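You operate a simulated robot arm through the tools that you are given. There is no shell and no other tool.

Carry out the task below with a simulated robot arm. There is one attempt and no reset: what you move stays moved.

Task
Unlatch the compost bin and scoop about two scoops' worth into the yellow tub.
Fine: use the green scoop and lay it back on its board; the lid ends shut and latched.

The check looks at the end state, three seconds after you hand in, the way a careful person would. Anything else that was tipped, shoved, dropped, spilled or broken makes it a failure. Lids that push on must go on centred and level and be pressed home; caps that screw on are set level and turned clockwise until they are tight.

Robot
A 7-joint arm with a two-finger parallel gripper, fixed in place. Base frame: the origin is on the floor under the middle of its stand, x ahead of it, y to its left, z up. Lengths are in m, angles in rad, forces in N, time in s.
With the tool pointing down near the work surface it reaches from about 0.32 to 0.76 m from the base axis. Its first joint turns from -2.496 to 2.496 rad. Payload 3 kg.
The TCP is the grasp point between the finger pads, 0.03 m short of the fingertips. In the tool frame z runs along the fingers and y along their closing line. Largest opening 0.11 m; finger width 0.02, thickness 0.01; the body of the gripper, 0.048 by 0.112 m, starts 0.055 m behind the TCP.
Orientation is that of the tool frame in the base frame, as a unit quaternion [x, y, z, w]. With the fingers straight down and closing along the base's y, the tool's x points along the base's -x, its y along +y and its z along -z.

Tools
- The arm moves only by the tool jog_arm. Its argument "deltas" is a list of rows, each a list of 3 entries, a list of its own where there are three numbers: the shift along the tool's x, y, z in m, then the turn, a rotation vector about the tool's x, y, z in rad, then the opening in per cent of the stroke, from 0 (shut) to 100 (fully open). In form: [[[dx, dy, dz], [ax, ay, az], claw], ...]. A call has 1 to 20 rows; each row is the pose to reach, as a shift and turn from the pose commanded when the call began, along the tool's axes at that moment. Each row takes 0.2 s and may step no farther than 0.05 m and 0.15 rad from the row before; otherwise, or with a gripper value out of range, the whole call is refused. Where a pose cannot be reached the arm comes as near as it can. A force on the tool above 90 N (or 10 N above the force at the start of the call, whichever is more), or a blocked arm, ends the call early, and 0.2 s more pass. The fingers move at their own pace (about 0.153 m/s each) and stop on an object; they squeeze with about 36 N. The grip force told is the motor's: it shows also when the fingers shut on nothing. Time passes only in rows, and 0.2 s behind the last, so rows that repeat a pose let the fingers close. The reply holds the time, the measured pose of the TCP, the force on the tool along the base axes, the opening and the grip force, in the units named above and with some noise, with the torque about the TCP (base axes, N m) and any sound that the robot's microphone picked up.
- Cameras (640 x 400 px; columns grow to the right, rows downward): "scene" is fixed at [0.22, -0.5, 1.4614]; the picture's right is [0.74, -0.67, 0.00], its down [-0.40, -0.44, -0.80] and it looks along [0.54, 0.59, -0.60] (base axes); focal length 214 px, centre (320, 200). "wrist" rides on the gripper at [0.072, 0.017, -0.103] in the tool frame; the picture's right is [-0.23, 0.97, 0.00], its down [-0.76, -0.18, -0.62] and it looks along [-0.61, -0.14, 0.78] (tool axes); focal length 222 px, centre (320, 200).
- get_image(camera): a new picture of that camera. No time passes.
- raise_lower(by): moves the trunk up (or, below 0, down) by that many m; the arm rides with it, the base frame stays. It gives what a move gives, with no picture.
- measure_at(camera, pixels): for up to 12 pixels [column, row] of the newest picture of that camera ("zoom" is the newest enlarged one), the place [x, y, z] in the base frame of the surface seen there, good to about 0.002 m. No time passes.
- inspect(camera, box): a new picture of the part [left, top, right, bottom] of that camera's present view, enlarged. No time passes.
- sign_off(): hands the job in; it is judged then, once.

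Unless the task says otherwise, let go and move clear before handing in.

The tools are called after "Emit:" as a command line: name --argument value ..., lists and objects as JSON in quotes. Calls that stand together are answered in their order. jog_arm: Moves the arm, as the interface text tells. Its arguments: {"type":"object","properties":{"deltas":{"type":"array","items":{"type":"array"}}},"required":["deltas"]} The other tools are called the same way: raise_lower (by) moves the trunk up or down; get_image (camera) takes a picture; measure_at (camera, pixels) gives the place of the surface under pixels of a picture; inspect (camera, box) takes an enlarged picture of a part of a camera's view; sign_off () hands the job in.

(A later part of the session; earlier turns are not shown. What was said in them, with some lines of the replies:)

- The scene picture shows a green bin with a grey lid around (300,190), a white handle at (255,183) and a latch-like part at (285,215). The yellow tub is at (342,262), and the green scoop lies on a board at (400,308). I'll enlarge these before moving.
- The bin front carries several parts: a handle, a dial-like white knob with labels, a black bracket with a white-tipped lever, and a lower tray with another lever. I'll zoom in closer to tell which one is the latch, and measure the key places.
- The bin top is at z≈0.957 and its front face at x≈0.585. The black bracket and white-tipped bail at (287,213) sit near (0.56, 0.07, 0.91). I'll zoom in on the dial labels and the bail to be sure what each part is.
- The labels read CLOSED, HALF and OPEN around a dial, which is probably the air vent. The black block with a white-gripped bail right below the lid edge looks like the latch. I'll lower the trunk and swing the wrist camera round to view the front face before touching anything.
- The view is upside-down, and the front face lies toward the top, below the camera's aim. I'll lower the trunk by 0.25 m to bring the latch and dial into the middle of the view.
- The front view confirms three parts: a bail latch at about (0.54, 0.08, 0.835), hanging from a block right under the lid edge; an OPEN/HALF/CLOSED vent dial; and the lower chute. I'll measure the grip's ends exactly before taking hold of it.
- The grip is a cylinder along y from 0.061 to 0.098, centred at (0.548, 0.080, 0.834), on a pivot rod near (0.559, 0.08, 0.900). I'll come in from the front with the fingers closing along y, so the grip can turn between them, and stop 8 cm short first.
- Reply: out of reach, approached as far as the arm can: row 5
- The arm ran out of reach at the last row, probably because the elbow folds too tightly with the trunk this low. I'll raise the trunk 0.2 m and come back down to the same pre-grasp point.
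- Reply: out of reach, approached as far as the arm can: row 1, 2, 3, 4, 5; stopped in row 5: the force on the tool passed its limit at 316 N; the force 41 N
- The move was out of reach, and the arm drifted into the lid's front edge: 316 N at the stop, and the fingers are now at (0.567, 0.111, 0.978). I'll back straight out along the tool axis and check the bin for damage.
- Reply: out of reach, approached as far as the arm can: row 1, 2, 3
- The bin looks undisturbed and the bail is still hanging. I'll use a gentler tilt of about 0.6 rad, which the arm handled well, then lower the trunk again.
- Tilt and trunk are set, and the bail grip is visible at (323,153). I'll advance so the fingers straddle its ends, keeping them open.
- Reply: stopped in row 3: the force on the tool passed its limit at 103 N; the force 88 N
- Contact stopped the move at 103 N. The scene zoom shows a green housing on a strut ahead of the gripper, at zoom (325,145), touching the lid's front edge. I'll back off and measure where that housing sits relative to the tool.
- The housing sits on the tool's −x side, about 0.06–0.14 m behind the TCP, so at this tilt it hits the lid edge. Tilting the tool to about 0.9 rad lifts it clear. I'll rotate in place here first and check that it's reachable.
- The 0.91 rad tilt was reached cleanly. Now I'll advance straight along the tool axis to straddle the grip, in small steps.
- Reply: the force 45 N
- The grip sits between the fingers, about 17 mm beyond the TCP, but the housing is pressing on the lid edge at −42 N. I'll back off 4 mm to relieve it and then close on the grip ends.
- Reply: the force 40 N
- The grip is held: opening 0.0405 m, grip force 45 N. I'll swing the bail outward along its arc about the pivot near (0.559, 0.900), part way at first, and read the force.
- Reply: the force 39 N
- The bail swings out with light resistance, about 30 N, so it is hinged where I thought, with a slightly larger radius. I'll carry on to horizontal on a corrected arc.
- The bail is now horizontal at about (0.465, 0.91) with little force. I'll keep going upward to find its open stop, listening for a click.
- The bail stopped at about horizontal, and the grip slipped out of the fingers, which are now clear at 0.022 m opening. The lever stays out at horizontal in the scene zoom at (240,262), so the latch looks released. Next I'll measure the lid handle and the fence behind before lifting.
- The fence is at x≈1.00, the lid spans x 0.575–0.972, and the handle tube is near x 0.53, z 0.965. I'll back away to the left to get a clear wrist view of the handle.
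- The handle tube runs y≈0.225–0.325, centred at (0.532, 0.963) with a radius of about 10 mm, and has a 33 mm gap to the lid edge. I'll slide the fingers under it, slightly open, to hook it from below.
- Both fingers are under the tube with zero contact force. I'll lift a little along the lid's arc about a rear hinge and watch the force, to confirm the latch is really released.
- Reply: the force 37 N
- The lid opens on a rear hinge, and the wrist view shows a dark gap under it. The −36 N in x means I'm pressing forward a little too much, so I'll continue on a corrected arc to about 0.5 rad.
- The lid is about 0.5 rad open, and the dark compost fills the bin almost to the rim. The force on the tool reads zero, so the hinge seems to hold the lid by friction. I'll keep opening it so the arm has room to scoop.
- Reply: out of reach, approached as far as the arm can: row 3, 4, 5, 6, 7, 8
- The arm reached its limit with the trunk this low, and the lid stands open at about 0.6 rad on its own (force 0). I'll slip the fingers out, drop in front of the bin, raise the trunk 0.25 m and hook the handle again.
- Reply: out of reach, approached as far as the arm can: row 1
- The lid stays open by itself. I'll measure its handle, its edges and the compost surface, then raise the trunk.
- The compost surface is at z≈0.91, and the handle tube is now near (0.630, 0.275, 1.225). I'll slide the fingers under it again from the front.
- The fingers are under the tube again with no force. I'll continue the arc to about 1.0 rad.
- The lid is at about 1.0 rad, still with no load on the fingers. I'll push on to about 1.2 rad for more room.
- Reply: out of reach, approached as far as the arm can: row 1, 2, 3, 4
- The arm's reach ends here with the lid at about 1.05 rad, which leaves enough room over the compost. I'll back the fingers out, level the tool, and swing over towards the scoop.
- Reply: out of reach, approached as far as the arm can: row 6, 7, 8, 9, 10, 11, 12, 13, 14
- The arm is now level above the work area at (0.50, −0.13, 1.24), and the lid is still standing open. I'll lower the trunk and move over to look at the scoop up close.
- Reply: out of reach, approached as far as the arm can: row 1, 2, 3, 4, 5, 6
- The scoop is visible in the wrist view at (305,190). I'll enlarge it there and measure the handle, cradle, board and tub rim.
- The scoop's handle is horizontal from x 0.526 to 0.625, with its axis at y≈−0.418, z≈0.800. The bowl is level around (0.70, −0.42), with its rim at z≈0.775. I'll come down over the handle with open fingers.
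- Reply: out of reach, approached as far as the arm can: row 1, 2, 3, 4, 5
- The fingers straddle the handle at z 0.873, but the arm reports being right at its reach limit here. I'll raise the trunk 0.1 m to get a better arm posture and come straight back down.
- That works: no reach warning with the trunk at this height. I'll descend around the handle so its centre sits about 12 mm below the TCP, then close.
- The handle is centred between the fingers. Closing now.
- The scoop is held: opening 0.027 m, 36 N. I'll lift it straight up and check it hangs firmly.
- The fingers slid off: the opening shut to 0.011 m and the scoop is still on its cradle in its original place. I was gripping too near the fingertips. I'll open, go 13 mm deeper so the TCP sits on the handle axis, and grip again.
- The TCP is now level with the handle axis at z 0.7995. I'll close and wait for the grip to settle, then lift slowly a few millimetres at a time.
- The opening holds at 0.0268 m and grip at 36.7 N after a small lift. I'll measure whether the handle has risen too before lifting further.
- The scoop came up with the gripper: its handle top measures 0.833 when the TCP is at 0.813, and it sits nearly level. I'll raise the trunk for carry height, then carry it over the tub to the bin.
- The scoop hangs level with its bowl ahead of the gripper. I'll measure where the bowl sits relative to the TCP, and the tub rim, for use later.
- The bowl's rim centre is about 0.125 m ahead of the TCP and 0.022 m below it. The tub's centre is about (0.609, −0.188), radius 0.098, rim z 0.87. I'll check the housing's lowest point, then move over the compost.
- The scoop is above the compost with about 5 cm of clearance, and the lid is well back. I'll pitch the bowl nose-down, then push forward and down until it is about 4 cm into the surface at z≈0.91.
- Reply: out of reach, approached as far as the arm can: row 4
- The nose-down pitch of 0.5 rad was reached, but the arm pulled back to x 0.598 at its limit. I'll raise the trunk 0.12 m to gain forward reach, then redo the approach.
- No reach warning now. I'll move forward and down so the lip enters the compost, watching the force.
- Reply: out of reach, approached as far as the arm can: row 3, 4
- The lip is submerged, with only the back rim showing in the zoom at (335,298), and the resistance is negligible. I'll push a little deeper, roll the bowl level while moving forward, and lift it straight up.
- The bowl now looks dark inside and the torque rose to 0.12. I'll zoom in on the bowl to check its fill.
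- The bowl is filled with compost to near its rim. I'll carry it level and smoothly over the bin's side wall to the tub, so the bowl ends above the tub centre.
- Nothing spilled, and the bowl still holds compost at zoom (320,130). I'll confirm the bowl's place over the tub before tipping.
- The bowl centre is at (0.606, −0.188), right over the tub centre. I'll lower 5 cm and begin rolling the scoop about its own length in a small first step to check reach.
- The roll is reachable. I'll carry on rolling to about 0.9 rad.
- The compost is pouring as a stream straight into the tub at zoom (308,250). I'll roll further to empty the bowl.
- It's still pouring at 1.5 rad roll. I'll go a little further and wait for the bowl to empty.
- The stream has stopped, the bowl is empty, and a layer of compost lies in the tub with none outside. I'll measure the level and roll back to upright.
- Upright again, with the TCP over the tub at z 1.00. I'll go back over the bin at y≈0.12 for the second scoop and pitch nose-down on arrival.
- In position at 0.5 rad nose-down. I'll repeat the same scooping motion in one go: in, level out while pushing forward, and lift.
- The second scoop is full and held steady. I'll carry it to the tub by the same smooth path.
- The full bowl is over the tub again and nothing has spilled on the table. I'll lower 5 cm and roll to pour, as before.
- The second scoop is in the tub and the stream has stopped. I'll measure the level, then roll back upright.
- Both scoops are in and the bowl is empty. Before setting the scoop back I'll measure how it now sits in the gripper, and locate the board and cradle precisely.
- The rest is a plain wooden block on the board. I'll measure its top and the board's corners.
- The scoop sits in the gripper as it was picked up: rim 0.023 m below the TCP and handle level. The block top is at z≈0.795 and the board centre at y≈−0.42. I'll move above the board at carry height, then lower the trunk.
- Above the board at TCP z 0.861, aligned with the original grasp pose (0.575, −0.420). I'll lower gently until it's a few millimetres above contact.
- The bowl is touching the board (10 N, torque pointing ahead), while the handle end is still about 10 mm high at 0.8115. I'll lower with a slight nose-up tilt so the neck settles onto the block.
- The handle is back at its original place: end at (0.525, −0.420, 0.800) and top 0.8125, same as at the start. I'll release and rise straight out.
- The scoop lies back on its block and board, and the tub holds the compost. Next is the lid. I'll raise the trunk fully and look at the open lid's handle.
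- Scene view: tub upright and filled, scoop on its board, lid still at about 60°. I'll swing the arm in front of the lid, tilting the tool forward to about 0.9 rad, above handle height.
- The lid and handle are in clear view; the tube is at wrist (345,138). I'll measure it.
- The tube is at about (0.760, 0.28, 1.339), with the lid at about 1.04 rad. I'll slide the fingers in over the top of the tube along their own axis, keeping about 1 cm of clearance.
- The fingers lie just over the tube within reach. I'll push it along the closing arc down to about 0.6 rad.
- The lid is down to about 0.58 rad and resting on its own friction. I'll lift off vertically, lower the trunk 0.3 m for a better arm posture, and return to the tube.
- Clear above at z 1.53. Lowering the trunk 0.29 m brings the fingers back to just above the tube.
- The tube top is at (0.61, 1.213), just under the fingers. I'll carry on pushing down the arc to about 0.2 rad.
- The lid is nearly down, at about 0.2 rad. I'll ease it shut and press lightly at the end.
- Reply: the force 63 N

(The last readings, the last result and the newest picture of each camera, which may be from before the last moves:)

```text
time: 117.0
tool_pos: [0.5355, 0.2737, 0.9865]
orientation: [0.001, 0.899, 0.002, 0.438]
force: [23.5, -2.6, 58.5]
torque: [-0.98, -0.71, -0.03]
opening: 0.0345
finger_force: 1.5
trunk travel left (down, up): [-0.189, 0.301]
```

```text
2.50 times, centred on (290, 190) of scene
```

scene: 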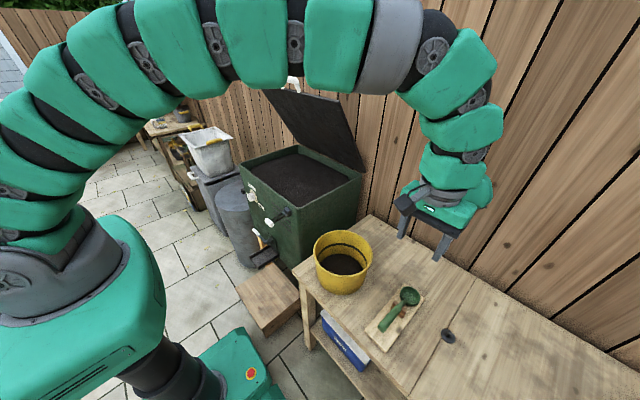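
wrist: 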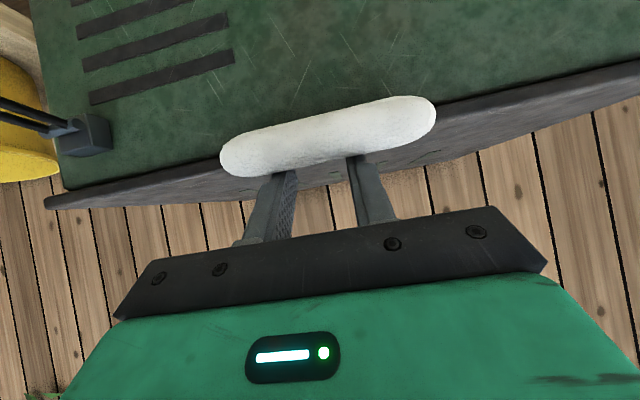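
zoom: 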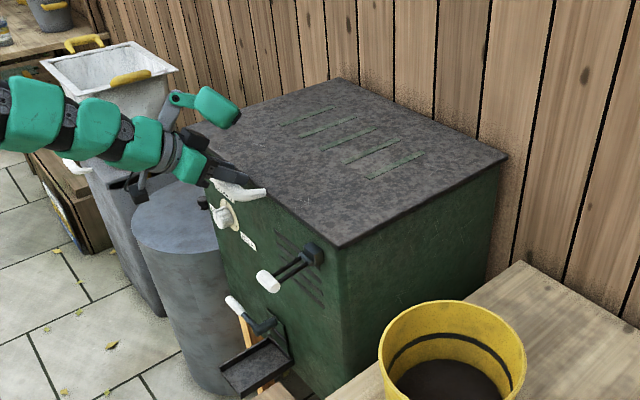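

The lid is shut: its surface looks flush in the scene zoom and it presses back with 58 N. I'll lift off, shut the fingers and move across in front of the raised latch lever.

Emit:
jog_arm --deltas '[[[-0.0313, 0, -0.0249], [0, 0, 0], 30], [[-0.0284, 0, -0.0608], [0, 0, 0], 30], [[-0.0254, 0, -0.0967], [0, 0, 0], 10], [[-0.0247, -0.03, -0.1217], [0, 0, 0], 0], [[-0.0255, -0.07, -0.1288], [0, 0, 0], 0], [[-0.0255, -0.115, -0.1288], [0, 0, 0], 0], [[-0.0255, -0.16, -0.1288], [0, 0, 0], 0], [[-0.0255, -0.194, -0.1288], [0, 0, 0], 0]]'

Emit:
get_image --camera "wrist"

Emit:
inspect --camera "scene" --box '[220, 130, 380, 260]'

```text
time: 118.8
tool_pos: [0.4508, 0.0789, 1.0791]
orientation: [0.001, 0.901, 0.001, 0.434]
force: [0.7, 0.0, 0.0]
torque: [-0.02, -0.04, -0.01]
opening: 0.0
finger_force: 36.1
trunk travel left (down, up): [-0.189, 0.301]
```

```text
taken
```

wrist: 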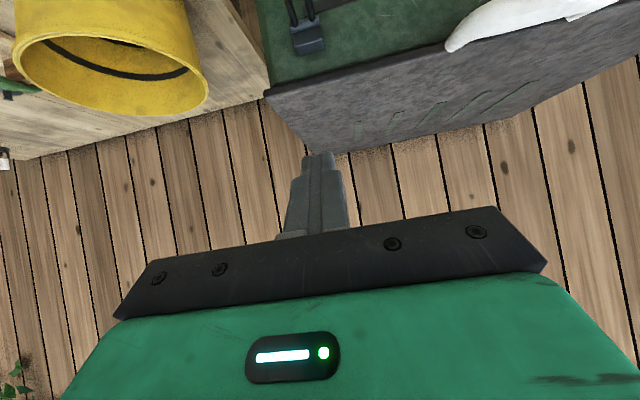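

```text
3.08 times, centred on (300, 195) of scene
```

zoom: 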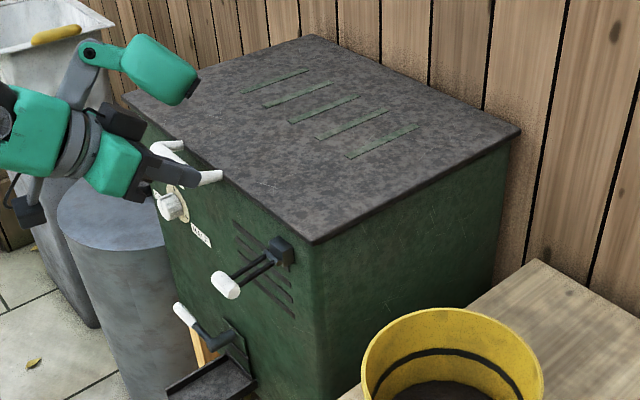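

The lid is down flush all round. I'll measure the lid corners to verify it's seated, and the lever grip's position.

Emit:
measure_at --camera "zoom" --pixels '[[315, 236], [250, 195], [135, 97], [320, 150], [515, 130], [225, 285], [218, 275], [236, 290], [228, 296], [283, 252], [215, 178], [262, 263]]'

Emit:
raise_lower --by -0.13

Emit:
get_image --camera "wrist"

```text
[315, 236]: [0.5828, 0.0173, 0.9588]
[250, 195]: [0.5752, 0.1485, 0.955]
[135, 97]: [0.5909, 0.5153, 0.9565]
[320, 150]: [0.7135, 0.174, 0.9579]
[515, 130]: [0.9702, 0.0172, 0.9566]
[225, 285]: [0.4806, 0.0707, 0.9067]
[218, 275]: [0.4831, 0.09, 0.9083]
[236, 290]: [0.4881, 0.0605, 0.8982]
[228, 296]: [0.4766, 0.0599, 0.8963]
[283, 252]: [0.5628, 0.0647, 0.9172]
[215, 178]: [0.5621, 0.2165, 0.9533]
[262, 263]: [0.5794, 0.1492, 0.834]
```

```text
time: 120.4
tool_pos: [0.4518, 0.0798, 0.9491]
orientation: [0.002, 0.901, 0.001, 0.434]
force: [-0.4, -0.2, 0.2]
torque: [-0.02, 0.02, 0.0]
opening: 0.0
finger_force: 36.1
trunk travel left (down, up): [-0.059, 0.431]
```

```text
taken
```

wrist: 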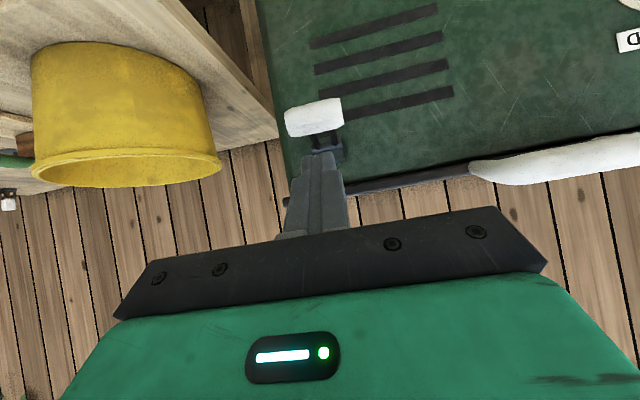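

The lid corners read z 0.955–0.959, so it's level and seated. The lever grip is at about (0.486, 0.080, 0.898). I'll adjust the posture (a little less tilt, trunk at the bottom) before pushing the lever down its arc with closed fingertips.

Emit:
jog_arm --deltas '[[[-0.0196, 0, -0.0156], [0, 0.075, 0], 0], [[-0.0391, 0, -0.0312], [0, 0.148, 0], 0]]'

Emit:
raise_lower --by -0.05

Emit:
inspect --camera "scene" --box '[230, 160, 320, 240]'

```text
time: 121.0
tool_pos: [0.4535, 0.0772, 0.9997]
orientation: [0.002, 0.931, 0.0, 0.366]
force: [-0.4, 0.3, 0.1]
torque: [-0.01, 0.03, -0.04]
opening: 0.0002
finger_force: 36.3
trunk travel left (down, up): [-0.059, 0.431]
```

```text
time: 121.9
tool_pos: [0.4527, 0.0769, 0.9506]
orientation: [0.002, 0.93, 0.001, 0.367]
force: [-0.1, 0.3, 0.6]
torque: [0.0, -0.01, 0.02]
opening: 0.0
finger_force: 35.7
trunk travel left (down, up): [-0.009, 0.481]
```

```text
5.00 times, centred on (275, 200) of scene
```

zoom: 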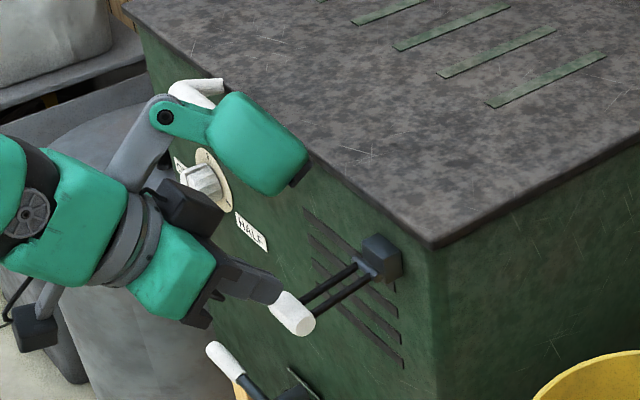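

The closed fingertips are poised just above the lever grip. I'll push it down along its arc, half way first.

Emit:
jog_arm --deltas '[[[0.0114, 0.003, 0.0217], [0, 0, 0], 0], [[0.0197, 0.003, 0.0331], [0, 0, 0], 0], [[0.0276, 0.003, 0.0461], [0, -0.05, 0], 0], [[0.0328, 0.003, 0.0601], [0, -0.1, 0], 0], [[0.0351, 0.003, 0.0746], [0, -0.15, 0], 0]]'

Emit:
get_image --camera "wrist"

Emit:
inspect --camera "scene" --box '[230, 160, 320, 240]'

```text
time: 123.1
tool_pos: [0.4783, 0.0798, 0.8724]
orientation: [0.002, 0.9, 0.0, 0.435]
force: [-0.5, 1.0, -0.3]
torque: [0.02, -0.02, 0.01]
opening: 0.0
finger_force: 36.2
trunk travel left (down, up): [-0.009, 0.481]
```

```text
taken
```

wrist: 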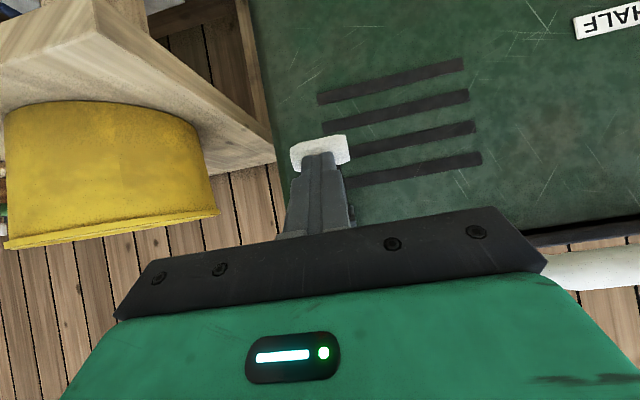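

```text
5.00 times, centred on (275, 200) of scene
```

zoom: 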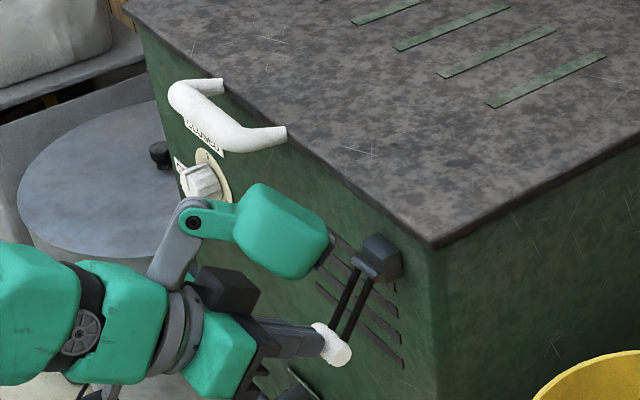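

The lever is following the fingertips, now about half way down. I'll push on to the hanging position and press it home.

Emit:
jog_arm --deltas '[[[-0.0003, 0, 0.0142], [0, 0, 0], 0], [[-0.0024, 0, 0.0246], [0, 0, 0], 0], [[-0.006, 0, 0.0346], [0, 0, 0], 0], [[-0.0088, 0, 0.04], [0, 0, 0], 0], [[-0.0112, 0, 0.044], [0, 0, 0], 0]]'

Emit:
get_image --camera "wrist"

Emit:
inspect --camera "scene" --box '[240, 170, 320, 240]'

```text
time: 124.3
tool_pos: [0.5137, 0.0798, 0.8542]
orientation: [0.002, 0.9, 0.0, 0.435]
force: [-87.9, -8.4, 18.4]
torque: [-0.2, 1.04, -0.07]
opening: 0.0
finger_force: 35.7
trunk travel left (down, up): [-0.009, 0.481]
```

```text
taken
```

wrist: 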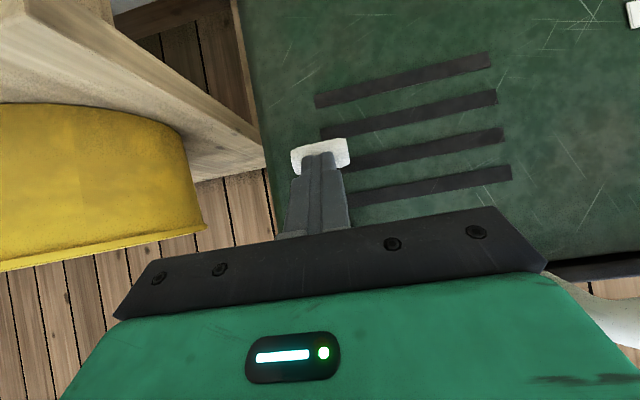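

```text
5.71 times, centred on (280, 205) of scene
```

zoom: 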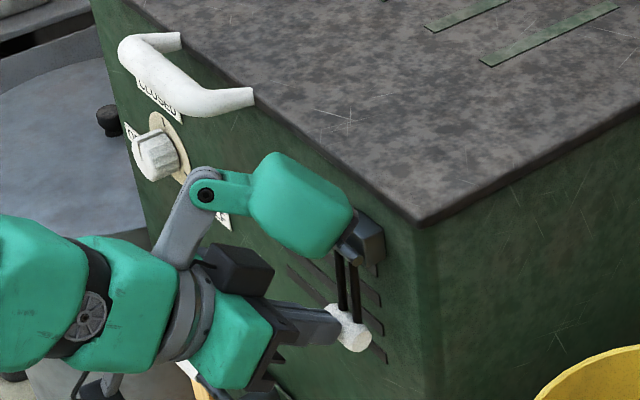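

The lever is against its stop, with 88 N at the fingertips and no contact elsewhere. I'll back off along the tool axis and check that it stays home.

Emit:
jog_arm --deltas '[[[0, 0, -0.02], [0, 0, 0], 0], [[0, 0, -0.05], [0, 0, 0], 0], [[-0.01, 0, -0.085], [0, 0.08, 0], 0], [[-0.02, 0, -0.1], [0, 0.16, 0], 0]]'

Emit:
get_image --camera "wrist"

Emit:
inspect --camera "scene" --box '[240, 170, 320, 240]'

```text
time: 125.3
tool_pos: [0.4552, 0.0787, 0.9322]
orientation: [0.002, 0.932, 0.0, 0.361]
force: [0.7, -0.1, 0.7]
torque: [0.0, -0.02, -0.02]
opening: 0.0
finger_force: 36.5
trunk travel left (down, up): [-0.009, 0.481]
```

```text
taken
```

wrist: 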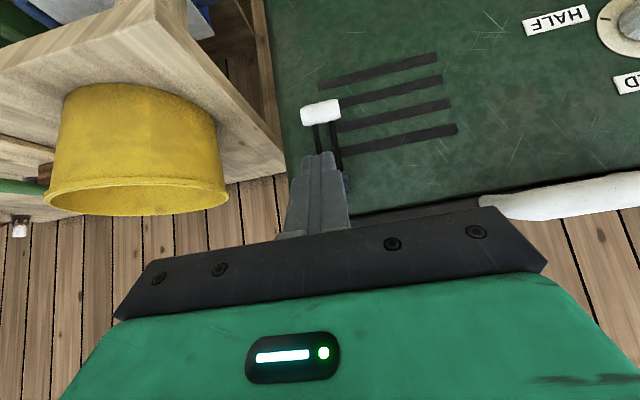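

```text
5.71 times, centred on (280, 205) of scene
```

zoom: 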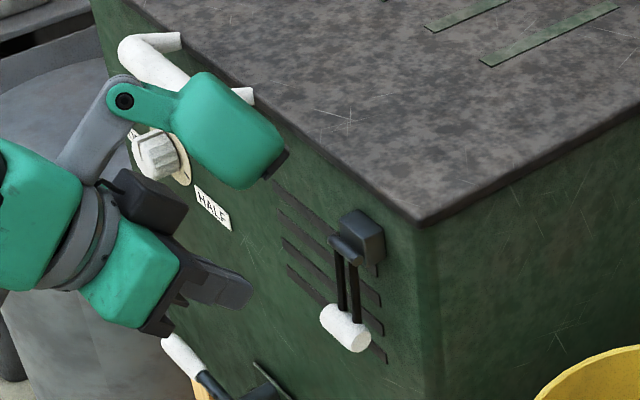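

Emit:
measure_at --camera "wrist" --pixels '[[320, 112], [305, 115], [337, 108], [322, 105], [322, 140]]'

Emit:
inspect --camera "wrist" --box '[270, 80, 370, 200]'

```text
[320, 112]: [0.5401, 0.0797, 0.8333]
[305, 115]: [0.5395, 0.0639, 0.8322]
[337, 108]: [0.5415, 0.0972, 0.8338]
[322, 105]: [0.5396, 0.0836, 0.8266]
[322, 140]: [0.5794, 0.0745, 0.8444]
```

```text
3.33 times, centred on (320, 140) of wrist
```

zoom: 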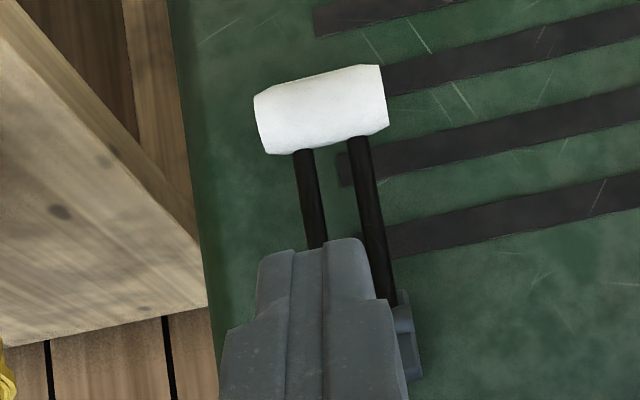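

The lever is back where it started (front at x 0.540, z 0.833) and stays there, and the lid reads flush. I'll move the arm up and clear, then take a last look around for spills or displaced things.

Emit:
jog_arm --deltas '[[[0.002, 0, -0.0424], [0, 0, 0], 0], [[-0.0175, 0, -0.0787], [0, 0.1, 0], 10], [[-0.0445, 0, -0.1082], [0, 0.2, 0], 20], [[-0.0714, 0, -0.1378], [0, 0.3, 0], 40]]'

Emit:
raise_lower --by 0.25

Emit:
get_image --camera "scene"

Emit:
get_image --camera "wrist"

```text
time: 126.3
tool_pos: [0.4151, 0.0784, 1.0797]
orientation: [0.002, 0.976, 0.0, 0.217]
force: [-0.5, -1.2, 0.6]
torque: [0.02, -0.03, 0.01]
opening: 0.0442
finger_force: 0.1
trunk travel left (down, up): [-0.009, 0.481]
```

```text
time: 128.9
tool_pos: [0.4161, 0.0779, 1.329]
orientation: [0.001, 0.976, 0.0, 0.218]
force: [-0.2, -0.4, 0.0]
torque: [0.0, 0.0, -0.02]
opening: 0.0441
finger_force: 0.2
trunk travel left (down, up): [-0.259, 0.231]
```

```text
taken
```

scene: 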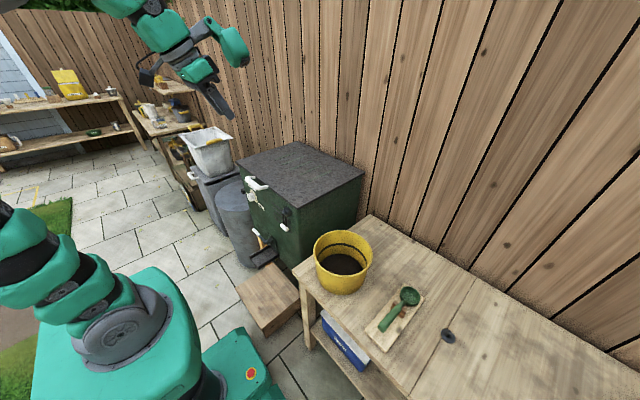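

```text
taken
```

wrist: 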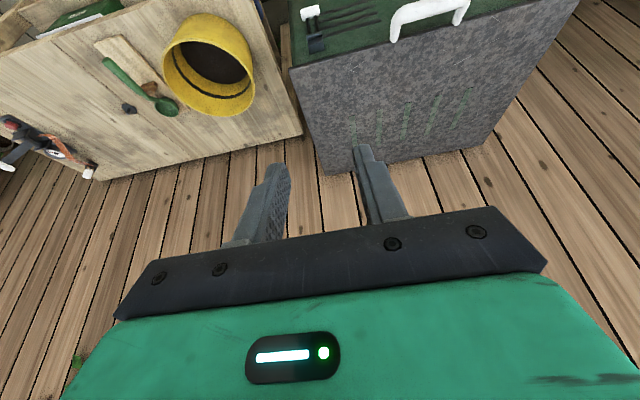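

Emit:
inspect --camera "scene" --box '[220, 130, 380, 290]'

Emit:
inspect --camera "scene" --box '[300, 210, 460, 380]'

Emit:
inspect --camera "scene" --box '[360, 275, 430, 345]'

Emit:
measure_at --camera "scene" --pixels '[[313, 250], [342, 230], [340, 262], [300, 207], [363, 172], [298, 143], [237, 163], [385, 325], [396, 308], [404, 289], [418, 298], [287, 213]]'

```text
2.50 times, centred on (300, 210) of scene
```

zoom: 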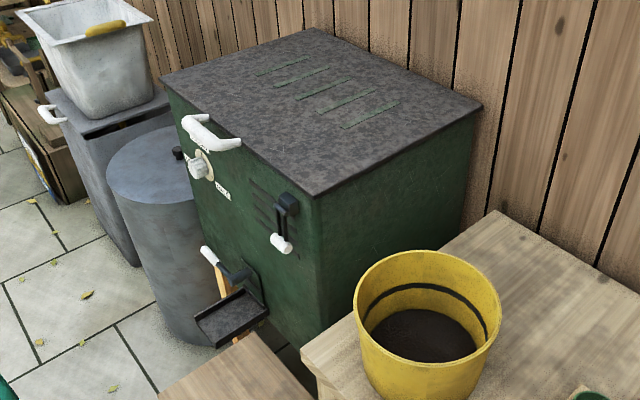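

```text
2.35 times, centred on (380, 295) of scene
```

zoom: 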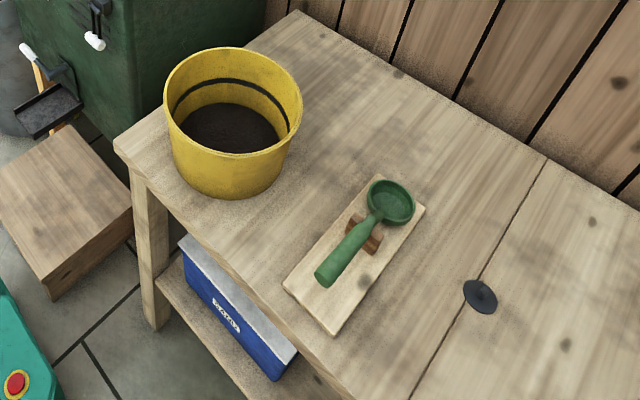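

```text
5.71 times, centred on (395, 310) of scene
```

zoom: 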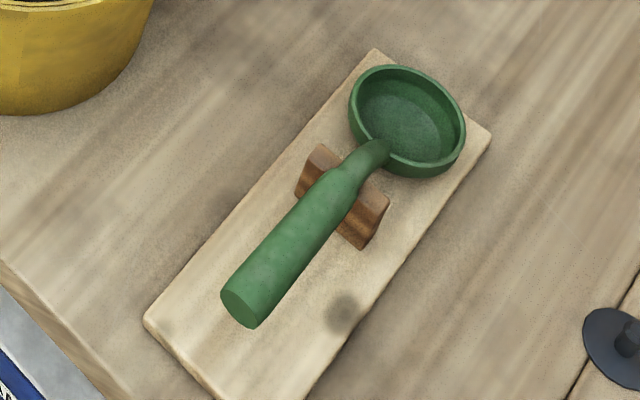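

```text
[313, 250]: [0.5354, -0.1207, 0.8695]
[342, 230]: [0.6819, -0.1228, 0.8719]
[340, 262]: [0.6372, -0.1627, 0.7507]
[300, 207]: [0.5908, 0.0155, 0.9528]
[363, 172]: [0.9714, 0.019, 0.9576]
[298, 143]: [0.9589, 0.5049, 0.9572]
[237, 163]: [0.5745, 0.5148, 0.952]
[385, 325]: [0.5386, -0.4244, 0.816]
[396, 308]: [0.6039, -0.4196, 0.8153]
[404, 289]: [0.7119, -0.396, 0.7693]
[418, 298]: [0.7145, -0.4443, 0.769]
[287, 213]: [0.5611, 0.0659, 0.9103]
```

Everything matches the starting layout: lid corners at z≈0.952–0.958, latch lever hanging home, tub in place holding two scoops, and the scoop on its block within 2 mm. No compost is visible outside the tub and bin, and the arm is clear, so I'm handing in.

Emit:
sign_off

```text
The job is handed in.
```

I put two full scoops of compost from the bin into the yellow tub and handed the job in. At hand-in the lid was shut and latched, and the green scoop was back on its board.

- **Lid and latch:** the lid sits flush and level, and I pressed the latch lever to its stop, back to where it started. I didn't tug the lid to confirm the latch holds.
- **Scoop and tub:** both are within about 2 mm of where they began. I saw no compost outside the bin and tub.
- **Hard contacts:** early on, the gripper hit the lid's front edge hard, with a reading of 316 N. Soon after, a housing on the arm touched the same edge with about 100 N while I was lining up on the latch. I saw no damage or shift afterwards, and the lid's position measures the same as before.
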